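You operate a simulated robot arm through the tools that you are given. There is no shell and no other tool. Be economical: measure what you need, move in short steps, check, and stop when the job is done.

Carry out the task below with a simulated two-armed robot. There is one attempt and no reset: what you move stays moved.

TASK
Put the clean screen on the top of the valve bench away on the right end of the plywood bench. Put two of the steel sample cans from the top of the valve bench on the free end of the change bench. Take the yellow marker block from the top of the valve bench and put it on the top of the issue table. Put the 1 small strainer basket from the top of the valve bench on top of the check valve there and the 2 small strainer basket in the top deck of the parts cart. Pick up the 25 short pipe from the top deck of the parts cart with one hand, pass it to the other hand and put it on the back of the wash bench. The order is free. Set down upright: clean screen, small strainer basket.

It is judged by the outcome, as a careful person would: the job done as asked, and still so three seconds after it is handed in. It fails if anything else is knocked over, pushed out of place, dropped, spilled or broken.

THE ROBOT
Two 6-joint arms with two-finger grippers on one trunk, on a base that drives. Base frame: it is fixed to the floor where the robot stands at the start and does not move with it; the origin is under the middle of the robot, x ahead of it, y to its left, z up; the surface under the hand at the start is at about z = 0.78. Readings come in m, rad, newtons and seconds.
The left shoulder is at the start at [0.03, 0.178, 1.013], the right one opposite. With the tool pointing down near the work surface each hand reaches from about 0.52 to 0.82 m from the robot's upright axis, wherever it stands, measured 20 degrees to its own side. Places, roughly: back of the wash bench (92x24 cm) [3.78, -1.44, 0.8]; check valve [0.75, 0.5, 0.75]; clean screen (4x4x6 cm) [0.5, 0.1, 0.8]; free end of the change bench (42x25 cm) [3.42, 0.86, 0.8]; right end of the plywood bench (34x22 cm) [5.54, -0.96, 0.86]; short pipe [1.75, 1.5, 0.75]; small strainer basket [0.5, 0.75, 0.75]; steel sample can [0.5, 0.5, 0.75]; top deck of the parts cart [1.8, 1.6, 0.6]; top of the issue table [-1.4, 1.5, 0.8]; yellow marker block [0.75, 0.25, 0.75]. Payload 2.54 kg a hand.
The TCP of each hand is the grasp point between the finger pads, 0.03 m short of the fingertips. In the tool frame z runs along the fingers and y along their closing line. The gripper opens to 0.116 m. The gripper's body begins 0.095 m behind the TCP.
Orientation is that of the tool frame in the base frame, as [roll, pitch, yaw] about the fixed x, y, z axes, in that order (R = Rz(yaw) Ry(pitch) Rx(roll)). With the fingers straight down and closing along the base's y, the tool's x points along the base's -x, its y along +y and its z along -z.

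THE INTERFACE
- The arms move only by the tool nudge_tool. It takes "left_motion", "right_motion" or both (then of equal length, played together; a hand with none holds still); each is one flat list of numbers, 7 for each row, row after row: the opening, from 0 (shut) to 1 (fully open), then the shift along the base's x, y, z in m, then the turn, a rotation vector about the base's x, y, z in rad. In form: [gripper, tx, ty, tz, rx, ry, rz, gripper, tx, ty, tz, rx, ry, rz, ...]. A call has 1 to 12 rows; each row shifts and turns the commanded pose from where the row before left it. Each row takes 0.2 s and may step no farther than 0.05 m and 0.15 rad from the row before; otherwise, or with a gripper value out of range, the whole call is refused. Where a pose cannot be reached the arm comes as near as it can. A force on the tool above 40 N (or 10 N above the force at the start of the call, whichever is more), or a blocked arm, ends the call early, and 0.2 s more pass. Each finger travels about 0.153 m/s and halts on what it meets, pressing with about 33 N; the grip force reading is that of the motor and also rises with nothing between the fingers. The clock runs only during rows and for 0.2 s after the last one: add rows that do not move to give the fingers time. The reply holds the time, the measured pose of the TCP, the force on the tool along the base axes, the opening and the grip force, in the units named above and with some noise, with the torque about the TCP (base axes, N m) and any sound that the robot's microphone picked up, and new pictures: "pictures" is both (left out), scene, wrist or none (wrist: the cameras of the hands that moved).
- Cameras (640 x 400 px; columns grow to the right, rows downward): "scene" is now at [0.0259, 0.0307, 1.741]; the picture's right is [0.54, -0.84, 0.00], its down [-0.73, -0.47, -0.50] and it looks along [0.42, 0.27, -0.87] (base axes); focal length 272 px, centre (320, 200). "left" rides on the left gripper at [0.069, 0.015, -0.122] in its tool frame; the picture's right is [-0.21, 0.98, 0.00], its down [-0.83, -0.18, -0.53] and it looks along [-0.52, -0.11, 0.85] (tool axes); focal length 251 px, centre (320, 200). "right" rides on the right gripper at [0.069, -0.015, -0.122] in its tool frame; the picture's right is [0.21, 0.98, 0.00], its down [-0.83, 0.18, -0.53] and it looks along [-0.52, 0.11, 0.85] (tool axes); focal length 251 px, centre (320, 200). There is no depth. A picture from a camera that has moved, and an enlarged one, comes with that camera's place and axes in the base frame and with its lens. The place of the scene camera against the robot may be out by one fixed shift of up to 0.025 m in any direction.
- move_column(by): slides the trunk up (or, below 0, down) by that many m; the arms and the scene camera ride with it, the base frame stays. It gives what a move gives, with no picture.
- roll_base(legs): drives the robot by 1 to 6 legs, each [ahead, left, turn to the left] in m, m and rad, along the robot's own axes; the way and the turn of a leg run together, so that a leg with both is an arc; at most 1.5 m and 3.142 rad a leg. The arms and the cameras ride along, it lands a little off, and it stops where it bumps. It gives what a move gives, and a new picture of the scene camera.
- pan_tilt(pan, tilt): turns the head with the scene camera to pan (to the left, within 2.496 rad either way) and tilt (down, from -0.506 to 1.204), counted from straight ahead of the robot. It gives what a move gives, and a new picture of the scene camera.
- zoom(camera, box): a new picture of the part [left, top, right, bottom] of that camera's present view, enlarged. It takes no simulated time.
- close_job(): hands the job in; it is judged then, once.

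Go step by step. Nothing tells you exact positions but the pictures and the camera data: compare them with the known pose of the tool, close in by small moves and look again before you grip or let go. The budget is 217 turns and 260 pictures, counting those below and the enlarged ones. Unless the task says otherwise, let go and move clear before handing in.

The tools are called after "Call:" by a JSON object that holds its "op" and its "data". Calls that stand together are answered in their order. nudge_tool: Moves the arms, as the interface text tells. Its arguments: {"type":"object","properties":{"left_motion":{"type":"array"},"right_motion":{"type":"array"},"pictures":{"type":"string","enum":["both","scene","wrist","none"]}},"required":[]} The other tools are called the same way: move_column (by) slides the trunk up or down; roll_base (legs) drives the base; pan_tilt (pan, tilt) turns the head that bears the scene camera; zoom (camera, box) takes an enlarged picture of a part of a camera's view; close_job () hands the job in.

At the start:

```text
time_s: 0.0
left_position: [0.294, 0.4034, 1.2265]
left_orientation: [-3.142, 0.0, -3.14]
left_wrist_force: [0.2, 0.2, -0.5]
left_ft_torque: [0.01, -0.02, -0.04]
left_opening: 0.1158
left_gripper_force: 0.3
right_position: [0.5912, 0.0818, 1.2053]
right_orientation: [-3.141, 0.001, -3.141]
right_wrist_force: [1.0, -0.9, 0.4]
right_ft_torque: [-0.01, -0.02, -0.02]
right_opening: 0.1159
right_gripper_force: 0.0
trunk travel left (down, up): [-0.225, 0.315]
robot x, y, heading: [-0.0007, -0.0017, -0.002]
head pan, tilt: [0.574, 1.052]
```

scene: 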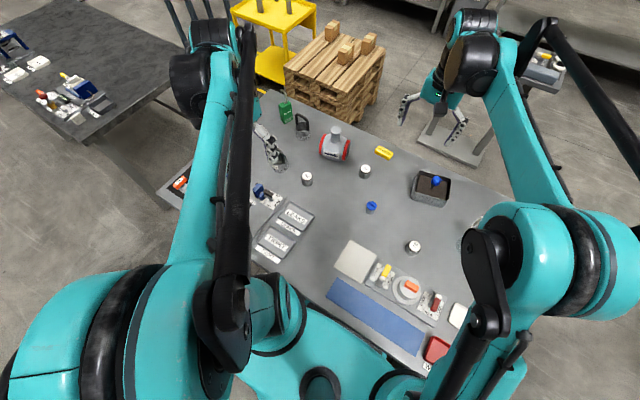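
right: 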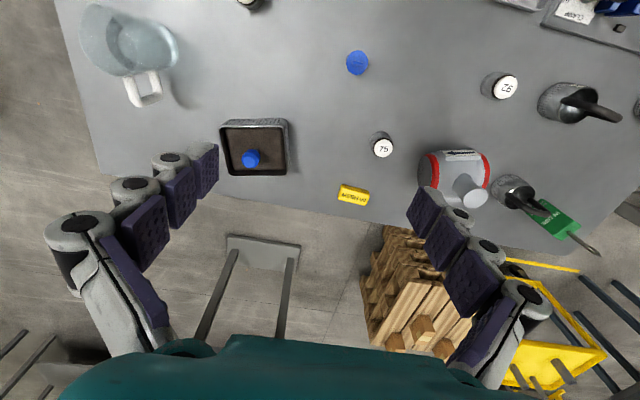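
left: 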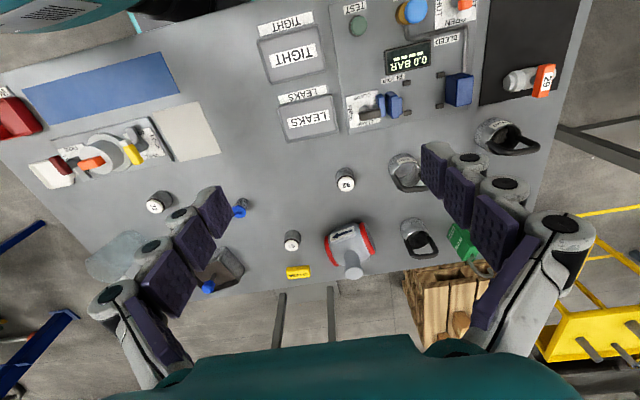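

I see the valve bench with cans, baskets, a check valve, a yellow block and two blue items. I'll enlarge the views to read labels and tell things apart.

Call:
{"op": "zoom", "data": {"camera": "left", "box": [220, 80, 580, 305]}}

Call:
{"op": "zoom", "data": {"camera": "right", "box": [320, 0, 640, 260]}}

Call:
{"op": "zoom", "data": {"camera": "scene", "box": [240, 80, 500, 320]}}

```text
1.78 times, centred on (400, 192) of left
camera zoom: at [0.2247, 0.4198, 1.348], right [0.21, 0.98, 0.0], down [0.83, -0.18, 0.53], along [0.52, -0.11, -0.85], focal length 447 px, centre (178, 213)
```

zoom: 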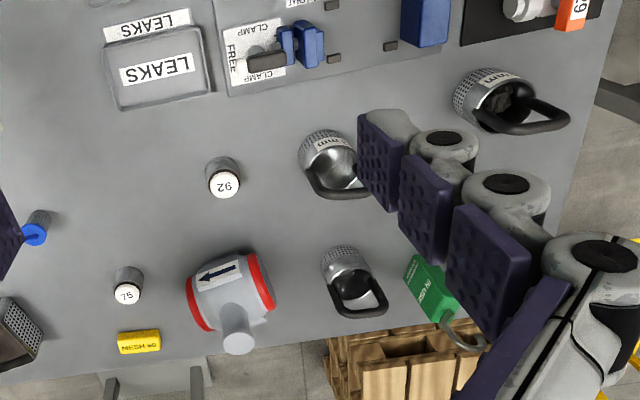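

```text
1.54 times, centred on (480, 130) of right
camera zoom: at [0.5222, 0.0663, 1.3253], right [-0.21, 0.98, 0.0], down [0.83, 0.18, 0.53], along [0.52, 0.11, -0.85], focal length 387 px, centre (74, 308)
```

zoom: 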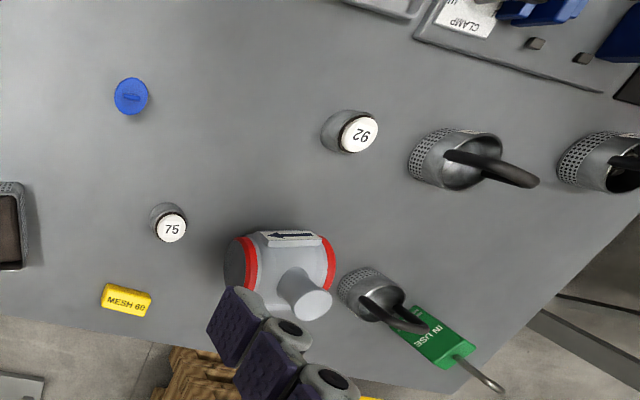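

```text
1.67 times, centred on (370, 200) of scene
camera zoom: at [0.0259, 0.0307, 1.741], right [0.54, -0.84, 0.0], down [-0.73, -0.47, -0.5], along [0.42, 0.27, -0.87], focal length 452 px, centre (237, 200)
```

zoom: 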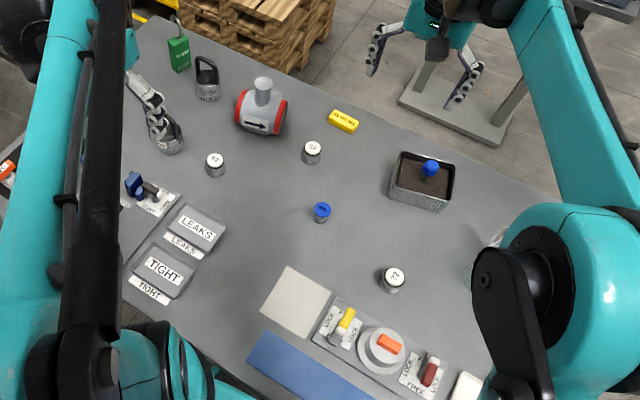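

The baskets carry labels such as "? mm"; I need a closer look at them to find "1" and "2".

Call:
{"op": "zoom", "data": {"camera": "left", "box": [370, 140, 450, 190]}}

Call:
{"op": "zoom", "data": {"camera": "left", "box": [460, 100, 560, 162]}}

Call:
{"op": "zoom", "data": {"camera": "left", "box": [380, 200, 480, 262]}}

```text
8.00 times, centred on (410, 165) of left
camera zoom: at [0.2247, 0.4198, 1.348], right [0.21, 0.98, 0.0], down [0.83, -0.18, 0.53], along [0.52, -0.11, -0.85], focal length 2012 px, centre (-400, 480)
```

zoom: 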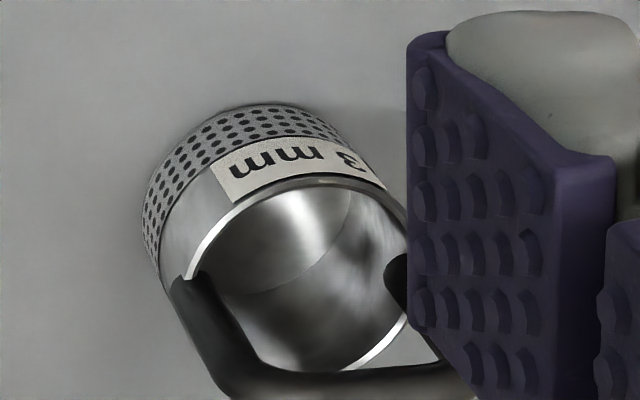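

```text
6.40 times, centred on (510, 131) of left
camera zoom: at [0.2247, 0.4198, 1.348], right [0.21, 0.98, 0.0], down [0.83, -0.18, 0.53], along [0.52, -0.11, -0.85], focal length 1609 px, centre (-896, 642)
```

zoom: 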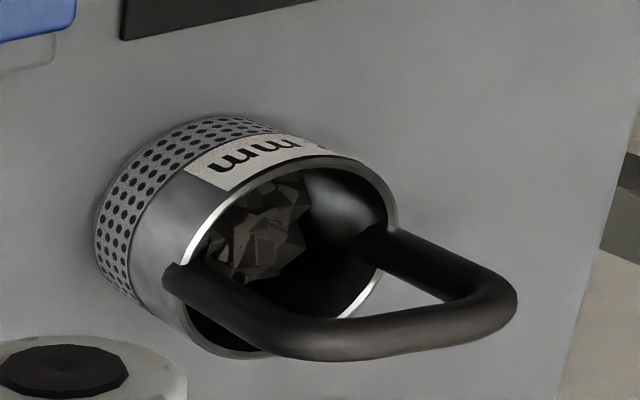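

```text
6.40 times, centred on (430, 231) of left
camera zoom: at [0.2247, 0.4198, 1.348], right [0.21, 0.98, 0.0], down [0.83, -0.18, 0.53], along [0.52, -0.11, -0.85], focal length 1609 px, centre (-384, 2)
```

zoom: 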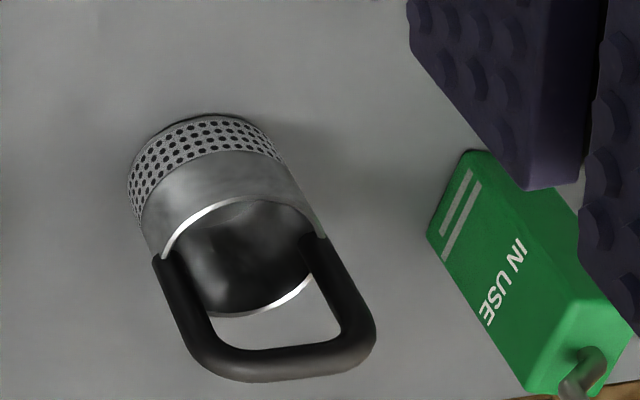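

The near basket reads "3 mm", the one with debris "? mm", the far one shows no label from here. I check with the other camera views.

Call:
{"op": "zoom", "data": {"camera": "right", "box": [480, 160, 600, 235]}}

Call:
{"op": "zoom", "data": {"camera": "scene", "box": [250, 90, 346, 150]}}

Call:
{"op": "zoom", "data": {"camera": "right", "box": [340, 130, 400, 168]}}

```text
5.33 times, centred on (540, 198) of right
camera zoom: at [0.5222, 0.0663, 1.3253], right [-0.21, 0.98, 0.0], down [0.83, 0.18, 0.53], along [0.52, 0.11, -0.85], focal length 1341 px, centre (-853, 213)
```

zoom: 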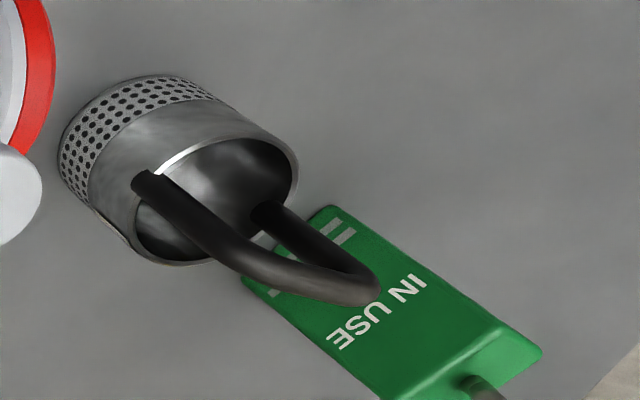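

```text
6.67 times, centred on (298, 120) of scene
camera zoom: at [0.0259, 0.0307, 1.741], right [0.54, -0.84, 0.0], down [-0.73, -0.47, -0.5], along [0.42, 0.27, -0.87], focal length 1810 px, centre (467, 733)
```

zoom: 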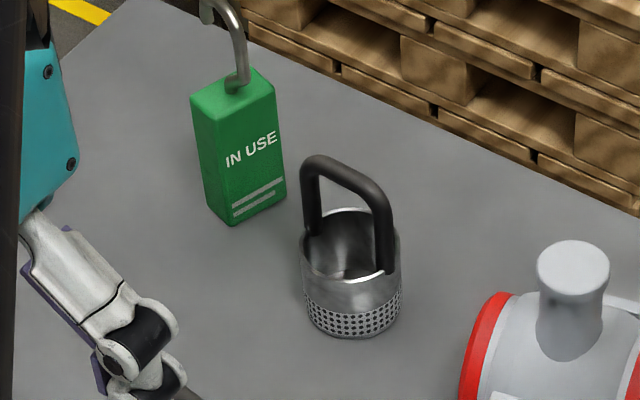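

```text
10.53 times, centred on (370, 149) of right
camera zoom: at [0.5222, 0.0663, 1.3253], right [-0.21, 0.98, 0.0], down [0.83, 0.18, 0.53], along [0.52, 0.11, -0.85], focal length 2647 px, centre (-206, 737)
```

zoom: 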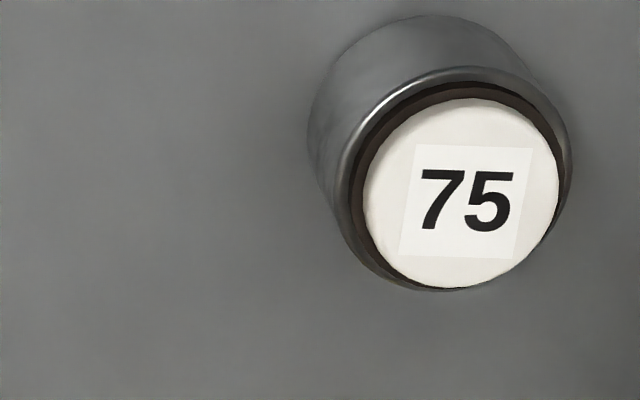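

Baskets by my estimate: 3 mm at (0.50,0.56), debris one at (0.47,0.76), far one at (0.71,0.59). I move the left hand out to the left to read the debris basket's label and look round with the head.

Call:
{"op": "nudge_tool", "data": {"left_motion": [1, -0.02, 0.05, 0, 0, 0, 0, 1, -0.02, 0.05, 0, 0, 0, 0, 1, -0.02, 0.05, 0, 0, 0, 0, 1, 0, 0.05, 0, 0, 0, 0, 1, 0, 0.05, 0, 0, 0, 0, 1, 0, 0.05, 0, 0, 0, 0, 1, 0, 0.05, 0, 0, 0, 0], "pictures": "wrist"}}

Call:
{"op": "pan_tilt", "data": {"pan": 0.9, "tilt": 0.35}}

Call:
{"op": "pan_tilt", "data": {"pan": -0.3, "tilt": 0.35}}

Call:
{"op": "pan_tilt", "data": {"pan": 2.3, "tilt": 0.45}}

```text
refused: row 1 steps farther than a row can; nothing moved
```

```text
time_s: 1.1
left_position: [0.2943, 0.4036, 1.2258]
left_orientation: [-3.141, -0.001, 3.141]
left_wrist_force: [0.1, 0.7, 0.7]
left_ft_torque: [0.01, -0.01, -0.01]
left_opening: 0.1157
left_gripper_force: 0.2
right_position: [0.5916, 0.0819, 1.2042]
right_orientation: [3.14, -0.001, 3.142]
right_wrist_force: [0.0, 0.0, -0.5]
right_ft_torque: [-0.01, 0.0, 0.0]
right_opening: 0.1159
right_gripper_force: 0.0
trunk travel left (down, up): [-0.225, 0.315]
robot x, y, heading: [-0.0007, 0.0034, -0.0]
head pan, tilt: [0.901, 0.351]
camera scene: at [0.0281, 0.0677, 1.7993], right [0.78, -0.62, 0.0], down [-0.21, -0.27, -0.94], along [0.58, 0.74, -0.34], focal length 272 px, centre (320, 200)
```

scene: 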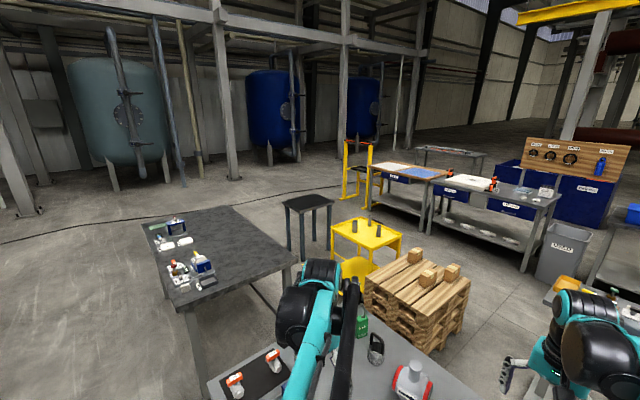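

```text
time_s: 2.5
left_position: [0.2943, 0.4026, 1.2253]
left_orientation: [3.141, -0.001, -3.14]
left_wrist_force: [-0.4, 0.0, 0.7]
left_ft_torque: [0.01, -0.01, 0.02]
left_opening: 0.1158
left_gripper_force: 0.0
right_position: [0.592, 0.0828, 1.2042]
right_orientation: [3.141, 0.001, 3.141]
right_wrist_force: [-0.1, 0.2, -0.7]
right_ft_torque: [0.0, 0.0, 0.02]
right_opening: 0.1158
right_gripper_force: 0.0
trunk travel left (down, up): [-0.225, 0.315]
robot x, y, heading: [-0.0026, -0.0, -0.001]
head pan, tilt: [-0.3, 0.351]
camera scene: at [0.0592, -0.0327, 1.7994], right [-0.3, -0.96, 0.0], down [-0.33, 0.1, -0.94], along [0.9, -0.28, -0.34], focal length 272 px, centre (320, 200)
```

scene: 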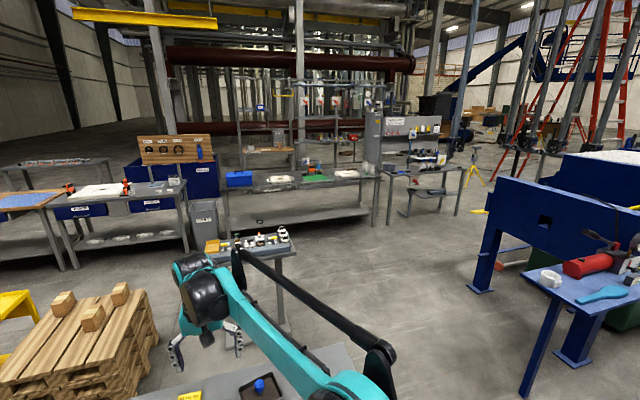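

```text
time_s: 4.8
left_position: [0.2933, 0.4034, 1.2257]
left_orientation: [-3.141, 0.003, -3.14]
left_wrist_force: [0.3, 0.1, 0.0]
left_ft_torque: [0.01, 0.03, -0.01]
left_opening: 0.1158
left_gripper_force: 0.0
right_position: [0.5915, 0.0814, 1.2043]
right_orientation: [-3.141, 0.0, 3.139]
right_wrist_force: [0.4, 0.3, 0.1]
right_ft_torque: [0.02, -0.02, 0.02]
right_opening: 0.1159
right_gripper_force: 0.0
trunk travel left (down, up): [-0.225, 0.315]
robot x, y, heading: [0.0027, -0.0002, 0.001]
head pan, tilt: [2.3, 0.45]
camera scene: at [-0.091, 0.0633, 1.7902], right [0.75, 0.67, 0.0], down [0.29, -0.32, -0.9], along [-0.6, 0.67, -0.44], focal length 272 px, centre (320, 200)
```

scene: 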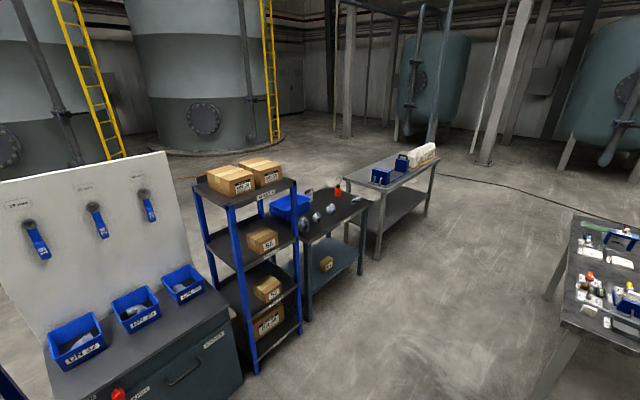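

Change bench, wash bench, plywood bench (behind the wash bench), cart and issue table are located in view. Now I move the left hand to read the debris basket.

Call:
{"op": "nudge_tool", "data": {"left_motion": [1, -0.015, 0.047, 0, 0, 0, 0, 1, -0.015, 0.047, 0, 0, 0, 0, 1, -0.015, 0.047, 0, 0, 0, 0, 1, 0, 0.049, 0, 0, 0, 0, 1, 0, 0.049, 0, 0, 0, 0, 1, 0, 0.049, 0, 0, 0, 0, 1, 0, 0.049, 0, 0, 0, 0], "pictures": "wrist"}}

Call:
{"op": "pan_tilt", "data": {"pan": 0.45, "tilt": 0.8}}

```text
time_s: 6.4
left_position: [0.2494, 0.7425, 1.2249]
left_orientation: [-3.14, 0.0, -3.141]
left_wrist_force: [-0.6, 0.8, 0.5]
left_ft_torque: [-0.07, 0.02, 0.04]
left_opening: 0.1161
left_gripper_force: 0.1
right_position: [0.5919, 0.0831, 1.2032]
right_orientation: [-3.141, 0.001, 3.141]
right_wrist_force: [-0.7, 0.7, 0.4]
right_ft_torque: [-0.09, 0.03, 0.0]
right_opening: 0.1161
right_gripper_force: 0.0
trunk travel left (down, up): [-0.225, 0.315]
robot x, y, heading: [0.0005, -0.0007, 0.002]
head pan, tilt: [2.3, 0.45]
camera left: at [0.1796, 0.7584, 1.3465], right [0.22, 0.98, 0.0], down [0.83, -0.18, 0.53], along [0.52, -0.12, -0.84], focal length 251 px, centre (320, 200)
```

left: 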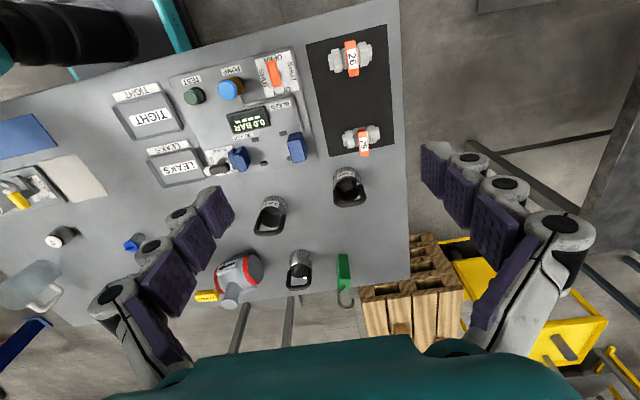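

```text
time_s: 8.2
left_position: [0.249, 0.7397, 1.2255]
left_orientation: [-3.139, -0.001, 3.14]
left_wrist_force: [-0.7, 0.3, 0.2]
left_ft_torque: [0.02, 0.03, 0.01]
left_opening: 0.1159
left_gripper_force: 0.1
right_position: [0.5926, 0.083, 1.2038]
right_orientation: [3.141, -0.001, 3.14]
right_wrist_force: [-0.2, 1.1, 0.5]
right_ft_torque: [-0.01, 0.02, -0.02]
right_opening: 0.116
right_gripper_force: 0.1
trunk travel left (down, up): [-0.225, 0.315]
robot x, y, heading: [0.0004, -0.0003, -0.004]
head pan, tilt: [0.45, 0.799]
camera scene: at [0.0429, 0.0301, 1.7597], right [0.44, -0.9, 0.0], down [-0.65, -0.31, -0.7], along [0.63, 0.3, -0.72], focal length 272 px, centre (320, 200)
```

scene: 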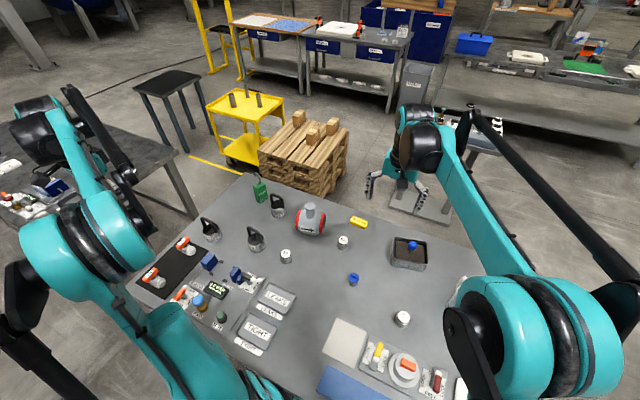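

Call:
{"op": "zoom", "data": {"camera": "left", "box": [320, 155, 384, 215]}}

Call:
{"op": "zoom", "data": {"camera": "left", "box": [190, 180, 370, 310]}}

Call:
{"op": "zoom", "data": {"camera": "scene", "box": [180, 70, 360, 182]}}

Call:
{"op": "zoom", "data": {"camera": "scene", "box": [260, 185, 440, 335]}}

```text
6.67 times, centred on (352, 185) of left
camera zoom: at [0.1797, 0.7553, 1.3479], right [0.21, 0.98, 0.0], down [0.83, -0.18, 0.53], along [0.52, -0.11, -0.85], focal length 1676 px, centre (107, 300)
```

zoom: 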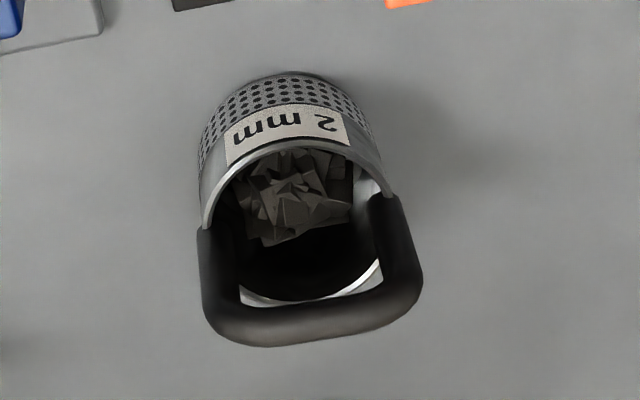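

```text
3.08 times, centred on (280, 245) of left
camera zoom: at [0.1797, 0.7553, 1.3479], right [0.21, 0.98, 0.0], down [0.83, -0.18, 0.53], along [0.52, -0.11, -0.85], focal length 774 px, centre (443, 62)
```

zoom: 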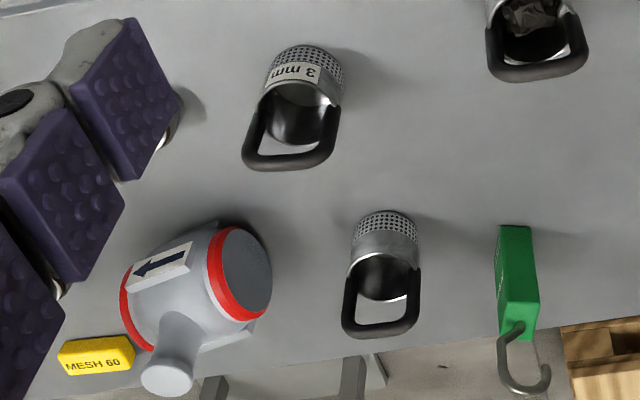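

```text
3.56 times, centred on (270, 126) of scene
camera zoom: at [0.0429, 0.0301, 1.7597], right [0.44, -0.9, 0.0], down [-0.65, -0.31, -0.7], along [0.63, 0.3, -0.72], focal length 965 px, centre (498, 463)
```

zoom: 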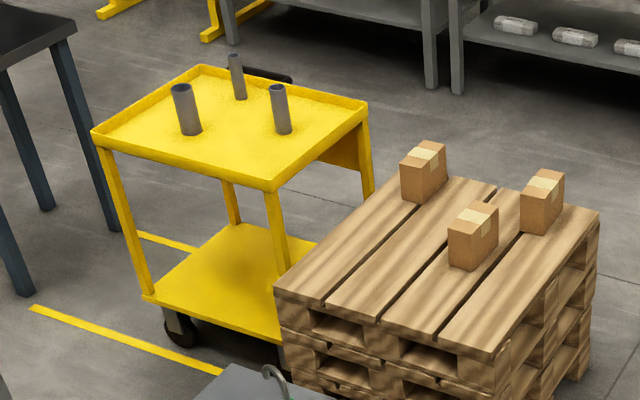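

```text
2.67 times, centred on (350, 260) of scene
camera zoom: at [0.0429, 0.0301, 1.7597], right [0.44, -0.9, 0.0], down [-0.65, -0.31, -0.7], along [0.63, 0.3, -0.72], focal length 724 px, centre (240, 40)
```

zoom: 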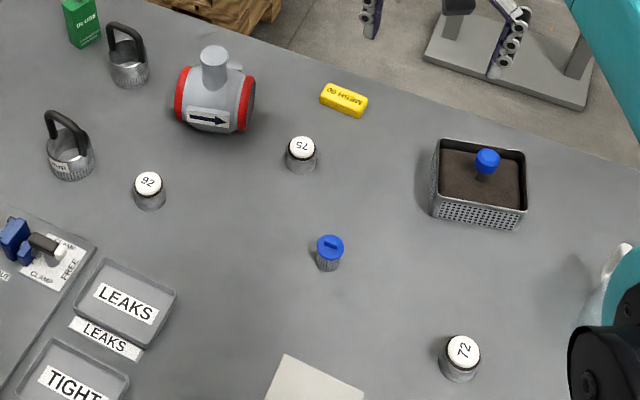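

The debris basket is 2 mm, so the unlabelled-looking far one must be 1 mm. I drive left 0.33 m so that the far basket and check valve come within the left arm's reach.

Call:
{"op": "roll_base", "data": {"legs": [[0, 0.33, 0]]}}

Call:
{"op": "pan_tilt", "data": {"pan": 0.0, "tilt": 1.2}}

```text
time_s: 10.4
left_position: [0.2492, 1.0733, 1.2263]
left_orientation: [-3.141, 0.002, -3.141]
left_wrist_force: [-0.6, -0.3, 0.3]
left_ft_torque: [0.01, -0.02, 0.0]
left_opening: 0.1158
left_gripper_force: 0.1
right_position: [0.5916, 0.4159, 1.2043]
right_orientation: [-3.141, 0.001, -3.14]
right_wrist_force: [0.1, -0.1, 0.5]
right_ft_torque: [-0.02, 0.0, -0.04]
right_opening: 0.116
right_gripper_force: 0.1
trunk travel left (down, up): [-0.225, 0.315]
robot x, y, heading: [-0.0032, 0.3351, -0.004]
head pan, tilt: [0.45, 0.799]
camera scene: at [0.0428, 0.3638, 1.7597], right [0.44, -0.9, 0.0], down [-0.65, -0.31, -0.7], along [0.63, 0.3, -0.72], focal length 272 px, centre (320, 200)
```

scene: 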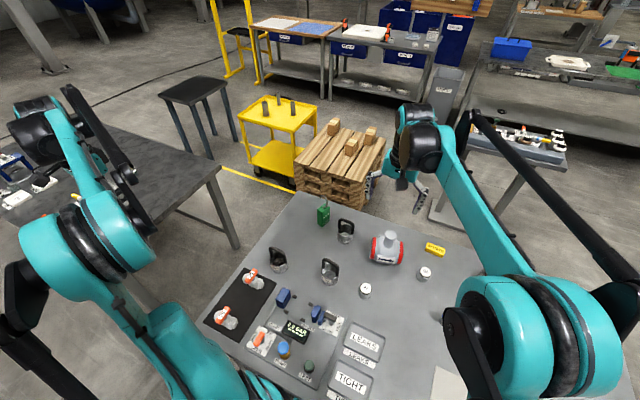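

```text
time_s: 11.3
left_position: [0.2486, 1.0718, 1.2256]
left_orientation: [3.141, 0.0, -3.141]
left_wrist_force: [0.2, -0.1, -0.5]
left_ft_torque: [0.01, 0.02, 0.01]
left_opening: 0.1161
left_gripper_force: 0.1
right_position: [0.5909, 0.4148, 1.2039]
right_orientation: [-3.141, 0.0, 3.141]
right_wrist_force: [0.2, 0.5, -0.2]
right_ft_torque: [0.01, 0.0, -0.01]
right_opening: 0.1161
right_gripper_force: 0.0
trunk travel left (down, up): [-0.225, 0.315]
robot x, y, heading: [0.0005, 0.3324, -0.0]
head pan, tilt: [0.0, 1.201]
camera scene: at [0.0261, 0.3278, 1.7321], right [0.0, -1.0, 0.0], down [-0.93, 0.0, -0.36], along [0.36, 0.0, -0.93], focal length 272 px, centre (320, 200)
```

scene: 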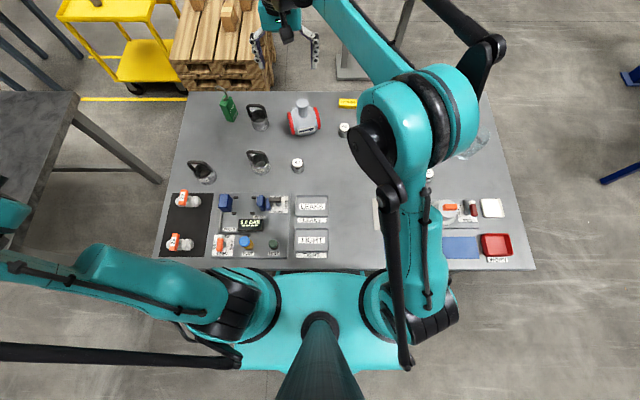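

From the overhead view the far basket is about (0.72,0.58). I bring the left hand over it with the wrist turned so that the fingers close across its handle, and pull the right hand away.

Call:
{"op": "nudge_tool", "data": {"left_motion": [1, 0.03, -0.036, 0, 0, 0, 0.113, 1, 0.03, -0.036, 0, 0, 0, 0.113, 1, 0.03, -0.036, 0, 0, 0, 0.113, 1, 0.03, -0.036, 0, 0, 0, 0.113, 1, 0.03, -0.036, 0, 0, 0, 0.113, 1, 0.03, -0.036, 0, 0, 0, 0.113, 1, 0.03, -0.036, 0, 0, 0, 0.113, 1, 0.03, -0.036, 0, 0, 0, 0.113, 1, 0.03, -0.036, 0, 0, 0, 0.113, 1, 0.03, -0.036, 0, 0, 0, 0.113, 1, 0.03, -0.036, 0, 0, 0, 0.113, 1, 0.03, -0.036, 0, 0, 0, 0.113], "right_motion": [1, -0.01, -0.025, 0, 0, 0, 0, 1, -0.01, -0.025, 0, 0, 0, 0, 1, -0.01, -0.025, 0, 0, 0, 0, 1, -0.01, -0.025, 0, 0, 0, 0, 1, -0.01, -0.025, 0, 0, 0, 0, 1, -0.01, -0.025, 0, 0, 0, 0, 1, -0.01, -0.025, 0, 0, 0, 0, 1, -0.01, -0.025, 0, 0, 0, 0, 1, -0.01, -0.025, 0, 0, 0, 0, 1, -0.01, -0.025, 0, 0, 0, 0, 1, -0.01, -0.025, 0, 0, 0, 0, 1, -0.01, -0.025, 0, 0, 0, 0]}}

```text
time_s: 13.9
left_position: [0.6093, 0.6378, 1.2278]
left_orientation: [3.139, 0.002, -1.783]
left_wrist_force: [0.4, -0.7, -0.5]
left_ft_torque: [0.02, 0.02, 0.03]
left_opening: 0.116
left_gripper_force: 0.1
right_position: [0.4734, 0.1136, 1.2038]
right_orientation: [3.14, 0.0, 3.141]
right_wrist_force: [0.0, -0.5, -0.8]
right_ft_torque: [0.01, 0.02, -0.01]
right_opening: 0.1161
right_gripper_force: 0.0
trunk travel left (down, up): [-0.225, 0.315]
robot x, y, heading: [-0.0002, 0.332, 0.001]
head pan, tilt: [0.0, 1.201]
camera scene: at [0.0272, 0.3256, 1.732], right [0.0, -1.0, 0.0], down [-0.93, 0.0, -0.36], along [0.36, 0.0, -0.93], focal length 272 px, centre (320, 200)
camera right: at [0.4032, 0.0978, 1.3246], right [-0.22, 0.98, 0.0], down [0.83, 0.18, 0.53], along [0.52, 0.12, -0.85], focal length 251 px, centre (320, 200)
camera left: at [0.5799, 0.5747, 1.3491], right [-0.91, 0.42, 0.0], down [0.35, 0.77, 0.54], along [0.22, 0.49, -0.84], focal length 251 px, centre (320, 200)
```

scene: 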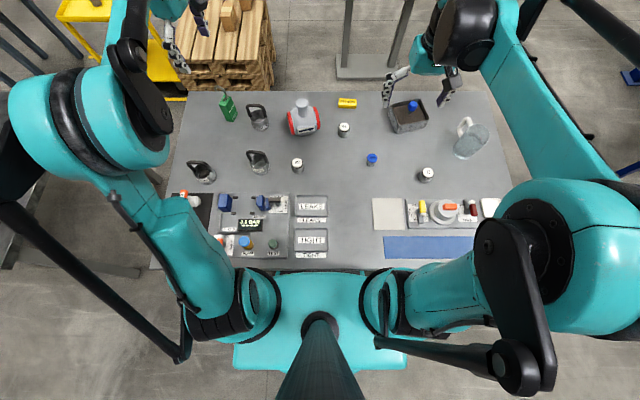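
right: 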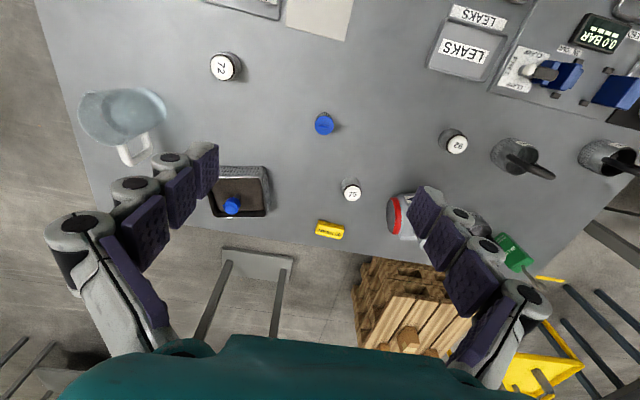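
left: 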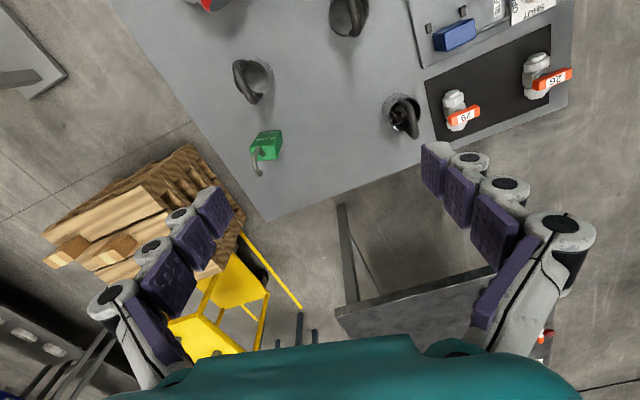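

The two cameras agree on basket 1 at (0.72,0.584). I move over it and descend partway.

Call:
{"op": "nudge_tool", "data": {"left_motion": [1, 0.028, -0.0135, -0.035, 0, 0, 0, 1, 0.028, -0.0135, -0.035, 0, 0, 0, 1, 0.028, -0.0135, -0.035, 0, 0, 0, 1, 0.028, -0.0135, -0.035, 0, 0, 0, 0.7, 0, 0, -0.03, 0, 0, 0], "pictures": "wrist"}}

```text
time_s: 15.1
left_position: [0.721, 0.587, 1.0556]
left_orientation: [-3.141, 0.0, -1.785]
left_wrist_force: [0.1, 0.2, 0.0]
left_ft_torque: [-0.05, -0.03, 0.0]
left_opening: 0.0814
left_gripper_force: 0.1
right_position: [0.4713, 0.115, 1.2046]
right_orientation: [-3.141, 0.002, 3.141]
right_wrist_force: [0.2, -0.6, 0.8]
right_ft_torque: [0.01, -0.05, 0.02]
right_opening: 0.116
right_gripper_force: 0.1
trunk travel left (down, up): [-0.225, 0.315]
robot x, y, heading: [-0.0031, 0.3329, 0.003]
head pan, tilt: [0.0, 1.201]
camera left: at [0.6904, 0.5229, 1.1774], right [-0.91, 0.42, 0.0], down [0.35, 0.77, 0.53], along [0.22, 0.49, -0.85], focal length 251 px, centre (320, 200)
```

left: 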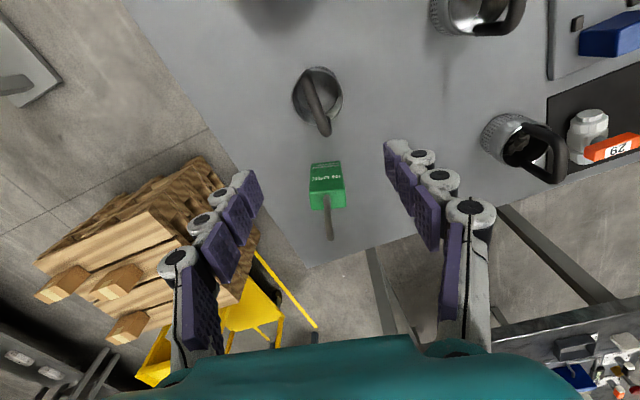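

Call:
{"op": "zoom", "data": {"camera": "left", "box": [270, 50, 366, 150]}}

```text
4.00 times, centred on (318, 100) of left
camera zoom: at [0.6904, 0.5229, 1.1774], right [-0.91, 0.42, 0.0], down [0.35, 0.77, 0.53], along [0.22, 0.49, -0.85], focal length 1006 px, centre (328, 600)
```

zoom: 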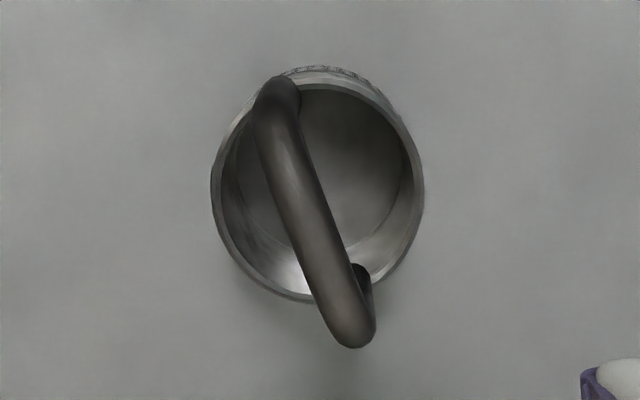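

Bar runs at about 84°, so I rotate 0.1 rad more, centre, and come lower with a 5 cm opening.

Call:
{"op": "nudge_tool", "data": {"left_motion": [0.5, -0.003, -0.008, -0.03, 0, 0, 0.1, 0.45, 0, 0, -0.035, 0, 0, 0, 0.45, 0, 0, -0.035, 0, 0, 0, 0.45, 0, 0, 0, 0, 0, 0], "pictures": "wrist"}}

```text
time_s: 16.1
left_position: [0.7191, 0.5773, 0.9566]
left_orientation: [-3.14, 0.001, -1.687]
left_wrist_force: [-0.8, -0.2, 1.3]
left_ft_torque: [0.01, 0.01, 0.0]
left_opening: 0.0522
left_gripper_force: 0.0
right_position: [0.4715, 0.1143, 1.2046]
right_orientation: [-3.14, -0.001, 3.14]
right_wrist_force: [-0.5, 0.8, -0.2]
right_ft_torque: [0.0, -0.04, -0.03]
right_opening: 0.1161
right_gripper_force: 0.0
trunk travel left (down, up): [-0.225, 0.315]
robot x, y, heading: [-0.0007, 0.333, -0.003]
head pan, tilt: [0.0, 1.201]
camera left: at [0.6939, 0.5112, 1.0779], right [-0.95, 0.33, 0.0], down [0.28, 0.8, 0.53], along [0.17, 0.51, -0.84], focal length 251 px, centre (320, 200)
```

left: 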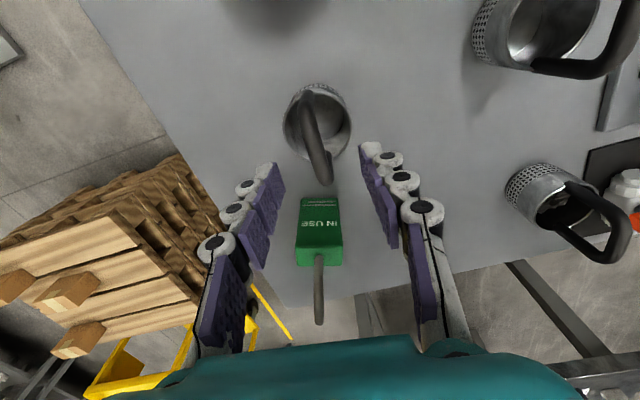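

Call:
{"op": "nudge_tool", "data": {"left_motion": [0.45, 0, 0.002, -0.03, 0, 0, 0, 0.45, 0, 0, -0.025, 0, 0, 0, 0.45, 0, 0, 0, 0, 0, 0], "pictures": "wrist"}}

Call:
{"op": "zoom", "data": {"camera": "left", "box": [220, 80, 420, 230]}}

```text
time_s: 16.9
left_position: [0.7165, 0.5807, 0.9009]
left_orientation: [-3.141, 0.001, -1.685]
left_wrist_force: [-1.1, 0.2, 0.0]
left_ft_torque: [0.04, -0.01, 0.01]
left_opening: 0.0521
left_gripper_force: 0.0
right_position: [0.4709, 0.1136, 1.2042]
right_orientation: [3.14, 0.0, 3.141]
right_wrist_force: [0.3, 0.7, -0.1]
right_ft_torque: [0.01, 0.01, 0.01]
right_opening: 0.1162
right_gripper_force: 0.1
trunk travel left (down, up): [-0.225, 0.315]
robot x, y, heading: [0.0007, 0.332, 0.002]
head pan, tilt: [0.0, 1.201]
camera left: at [0.6936, 0.5149, 1.0223], right [-0.95, 0.33, 0.0], down [0.28, 0.8, 0.53], along [0.17, 0.51, -0.84], focal length 251 px, centre (320, 200)
```

left: 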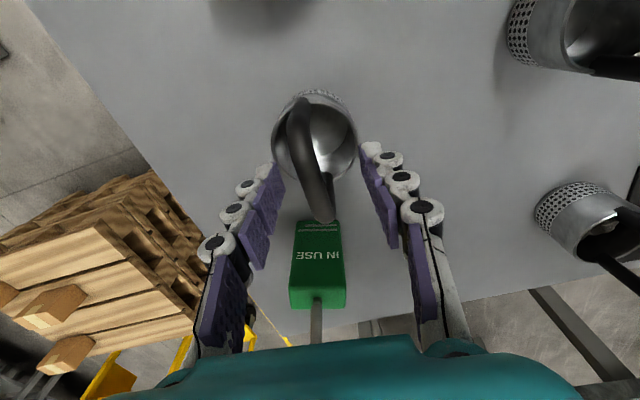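

```text
2.67 times, centred on (320, 155) of left
camera zoom: at [0.6936, 0.5149, 1.0223], right [-0.95, 0.33, 0.0], down [0.28, 0.8, 0.53], along [0.17, 0.51, -0.84], focal length 670 px, centre (320, 320)
```

zoom: 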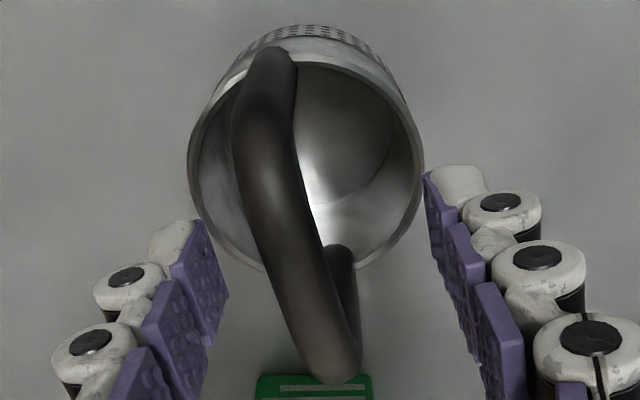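

Bar is at z≈0.866, aligned with the fingers. I lower to it, close, and lift slightly.

Call:
{"op": "nudge_tool", "data": {"left_motion": [0.45, 0.002, -0.001, -0.03, 0, 0, 0, 0.45, 0, 0, 0, 0, 0, 0, 0, 0, 0, 0, 0, 0, 0, 0, 0, 0, 0, 0, 0, 0, 0, 0, 0, 0, 0, 0, 0], "pictures": "wrist"}}

```text
time_s: 18.1
left_position: [0.7202, 0.579, 0.8707]
left_orientation: [-3.141, 0.002, -1.687]
left_wrist_force: [-1.1, -0.1, 2.5]
left_ft_torque: [-0.02, -0.03, 0.04]
left_opening: 0.0096
left_gripper_force: 33.1
right_position: [0.471, 0.1143, 1.2049]
right_orientation: [3.141, 0.001, -3.141]
right_wrist_force: [-0.2, 0.0, -0.2]
right_ft_torque: [-0.03, 0.01, 0.01]
right_opening: 0.116
right_gripper_force: 0.0
trunk travel left (down, up): [-0.225, 0.315]
robot x, y, heading: [-0.0021, 0.3328, 0.002]
head pan, tilt: [0.0, 1.201]
camera left: at [0.6958, 0.5133, 0.9928], right [-0.95, 0.33, 0.0], down [0.28, 0.8, 0.53], along [0.17, 0.51, -0.84], focal length 251 px, centre (320, 200)
```

left: 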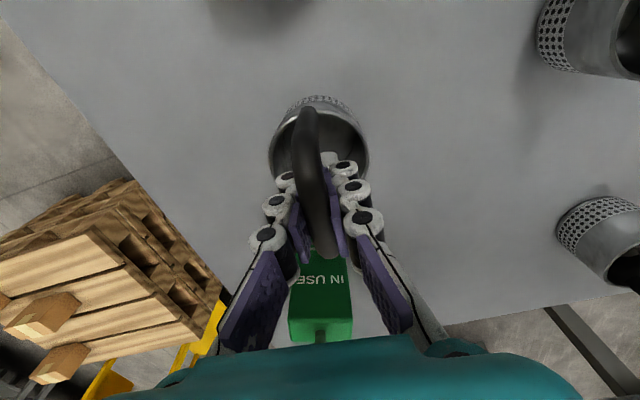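

Gripped at 9.6 mm opening. I lift it and look at the valve stub and the basket's label.

Call:
{"op": "nudge_tool", "data": {"left_motion": [0, 0, 0, 0.02, 0, 0, 0, 0, 0, 0, 0.04, 0, 0, 0, 0, 0, 0, 0.045, 0, 0, 0, 0, 0, 0, 0.045, 0, 0, 0, 0, 0, 0, 0.045, 0, 0, 0]}}

```text
time_s: 19.3
left_position: [0.7182, 0.5787, 1.0654]
left_orientation: [3.141, 0.002, -1.686]
left_wrist_force: [-0.6, 0.4, -1.6]
left_ft_torque: [0.02, -0.01, -0.01]
left_opening: 0.0094
left_gripper_force: 32.7
right_position: [0.4707, 0.1133, 1.2049]
right_orientation: [-3.141, 0.0, 3.141]
right_wrist_force: [-0.6, -0.4, 0.7]
right_ft_torque: [0.01, -0.01, 0.01]
right_opening: 0.1159
right_gripper_force: 0.0
trunk travel left (down, up): [-0.225, 0.315]
robot x, y, heading: [-0.0008, 0.3301, -0.001]
head pan, tilt: [0.0, 1.201]
camera scene: at [0.0254, 0.3273, 1.732], right [0.0, -1.0, 0.0], down [-0.93, 0.0, -0.36], along [0.36, 0.0, -0.93], focal length 272 px, centre (320, 200)
camera left: at [0.6949, 0.5134, 1.1876], right [-0.95, 0.33, 0.0], down [0.28, 0.8, 0.53], along [0.17, 0.51, -0.84], focal length 251 px, centre (320, 200)
```

scene: 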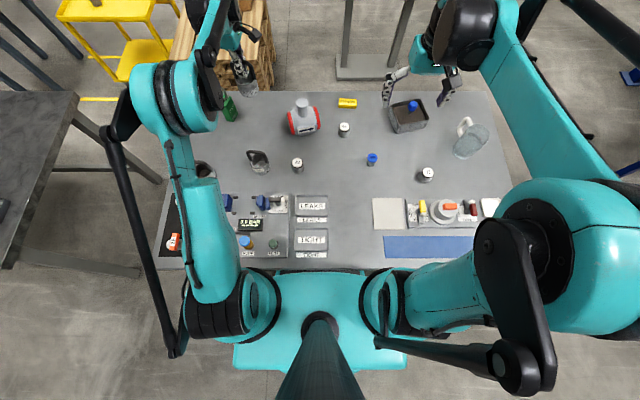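
left: 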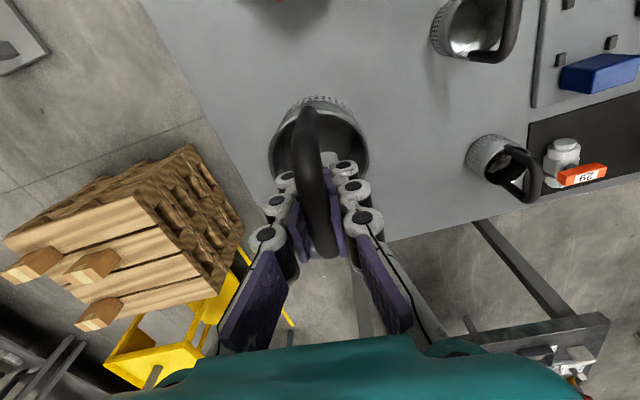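

Call:
{"op": "zoom", "data": {"camera": "scene", "box": [220, 60, 360, 148]}}

Call:
{"op": "zoom", "data": {"camera": "right", "box": [340, 150, 500, 250]}}

```text
4.55 times, centred on (290, 104) of scene
camera zoom: at [0.0254, 0.3273, 1.732], right [0.0, -1.0, 0.0], down [-0.93, 0.0, -0.36], along [0.36, 0.0, -0.93], focal length 1234 px, centre (456, 636)
```

zoom: 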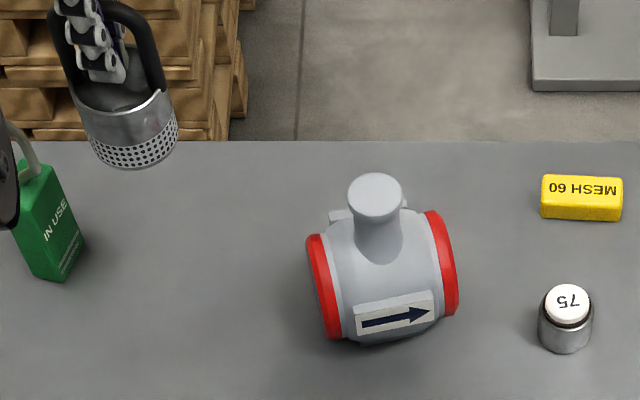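

```text
4.00 times, centred on (420, 200) of right
camera zoom: at [0.4019, 0.0992, 1.3253], right [-0.21, 0.98, 0.0], down [0.83, 0.18, 0.53], along [0.52, 0.11, -0.85], focal length 1006 px, centre (-80, 200)
```

zoom: 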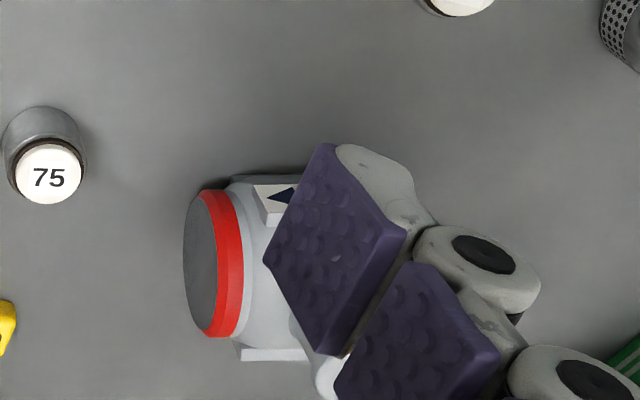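

The stub top is about (0.715,0.398,0.92). To measure it better I shift the right hand so its camera sees the stub between the fingers.

Call:
{"op": "nudge_tool", "data": {"right_motion": [1, 0, 0.045, 0, 0, 0, 0, 1, 0, 0.045, 0, 0, 0, 0, 1, 0, 0.045, 0, 0, 0, 0, 1, 0, 0, 0, 0, 0, 0], "pictures": "none"}}

Call:
{"op": "zoom", "data": {"camera": "right", "box": [250, 150, 410, 250]}}

Call:
{"op": "nudge_tool", "data": {"right_motion": [1, 0.02, 0, -0.045, 0, 0, 0, 1, 0.02, 0, -0.045, 0, 0, 0, 1, 0, 0, 0, 0, 0, 0], "pictures": "wrist"}}

Call:
{"op": "zoom", "data": {"camera": "right", "box": [250, 150, 410, 250]}}

```text
time_s: 20.3
left_position: [0.7194, 0.5778, 1.0649]
left_orientation: [3.14, 0.0, -1.685]
left_wrist_force: [-1.2, 0.0, -2.1]
left_ft_torque: [0.0, 0.02, -0.01]
left_opening: 0.0095
left_gripper_force: 33.1
right_position: [0.4709, 0.2501, 1.2031]
right_orientation: [-3.141, -0.001, -3.141]
right_wrist_force: [0.3, 0.5, -0.5]
right_ft_torque: [0.0, 0.02, 0.01]
right_opening: 0.1159
right_gripper_force: 0.2
trunk travel left (down, up): [-0.225, 0.315]
robot x, y, heading: [-0.0031, 0.3364, -0.0]
head pan, tilt: [0.0, 1.201]
```

```text
4.00 times, centred on (330, 200) of right
camera zoom: at [0.4015, 0.2344, 1.3248], right [-0.21, 0.98, 0.0], down [0.83, 0.18, 0.53], along [0.52, 0.12, -0.85], focal length 1006 px, centre (280, 200)
```

zoom: 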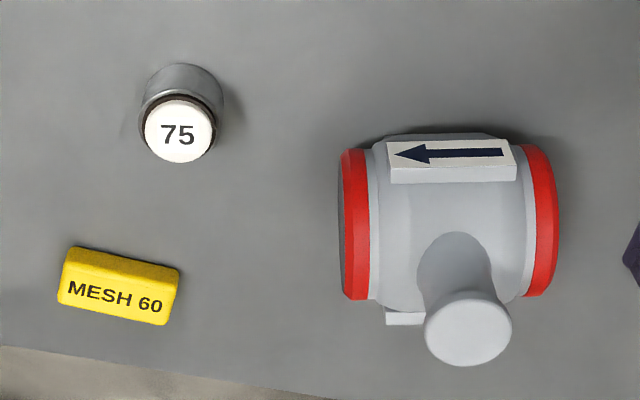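

```text
time_s: 21.1
left_position: [0.7176, 0.5783, 1.0654]
left_orientation: [3.141, 0.001, -1.686]
left_wrist_force: [-0.6, 0.1, -1.7]
left_ft_torque: [0.02, -0.03, -0.03]
left_opening: 0.0095
left_gripper_force: 32.7
right_position: [0.509, 0.2508, 1.1145]
right_orientation: [-3.141, 0.0, 3.141]
right_wrist_force: [0.5, 0.3, -0.3]
right_ft_torque: [0.01, -0.04, 0.0]
right_opening: 0.1161
right_gripper_force: 0.2
trunk travel left (down, up): [-0.225, 0.315]
robot x, y, heading: [-0.0006, 0.3334, 0.003]
head pan, tilt: [0.0, 1.201]
camera right: at [0.4413, 0.2353, 1.2353], right [-0.21, 0.98, 0.0], down [0.83, 0.18, 0.53], along [0.52, 0.11, -0.85], focal length 251 px, centre (320, 200)
```

right: 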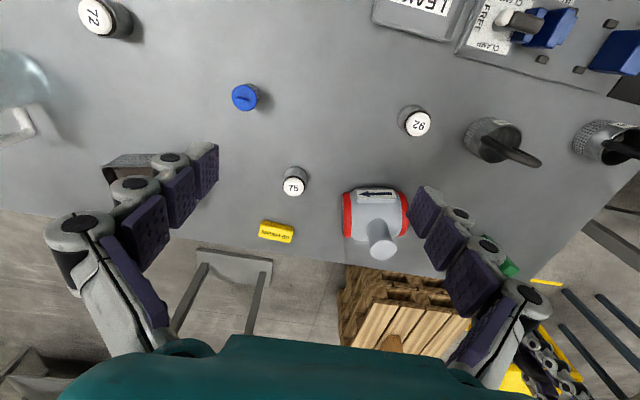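

```text
4.00 times, centred on (330, 200) of right
camera zoom: at [0.4413, 0.2353, 1.2353], right [-0.21, 0.98, 0.0], down [0.83, 0.18, 0.53], along [0.52, 0.11, -0.85], focal length 1006 px, centre (280, 200)
```

zoom: 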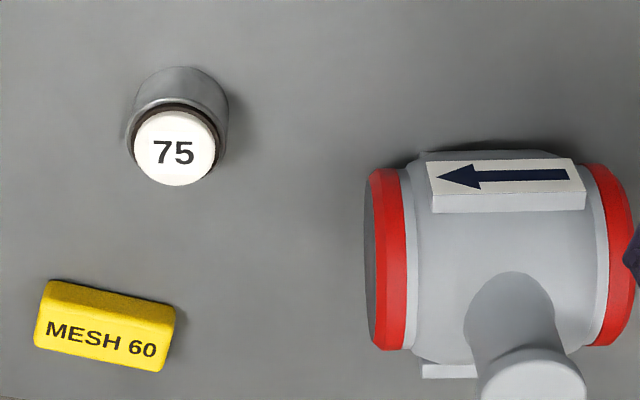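

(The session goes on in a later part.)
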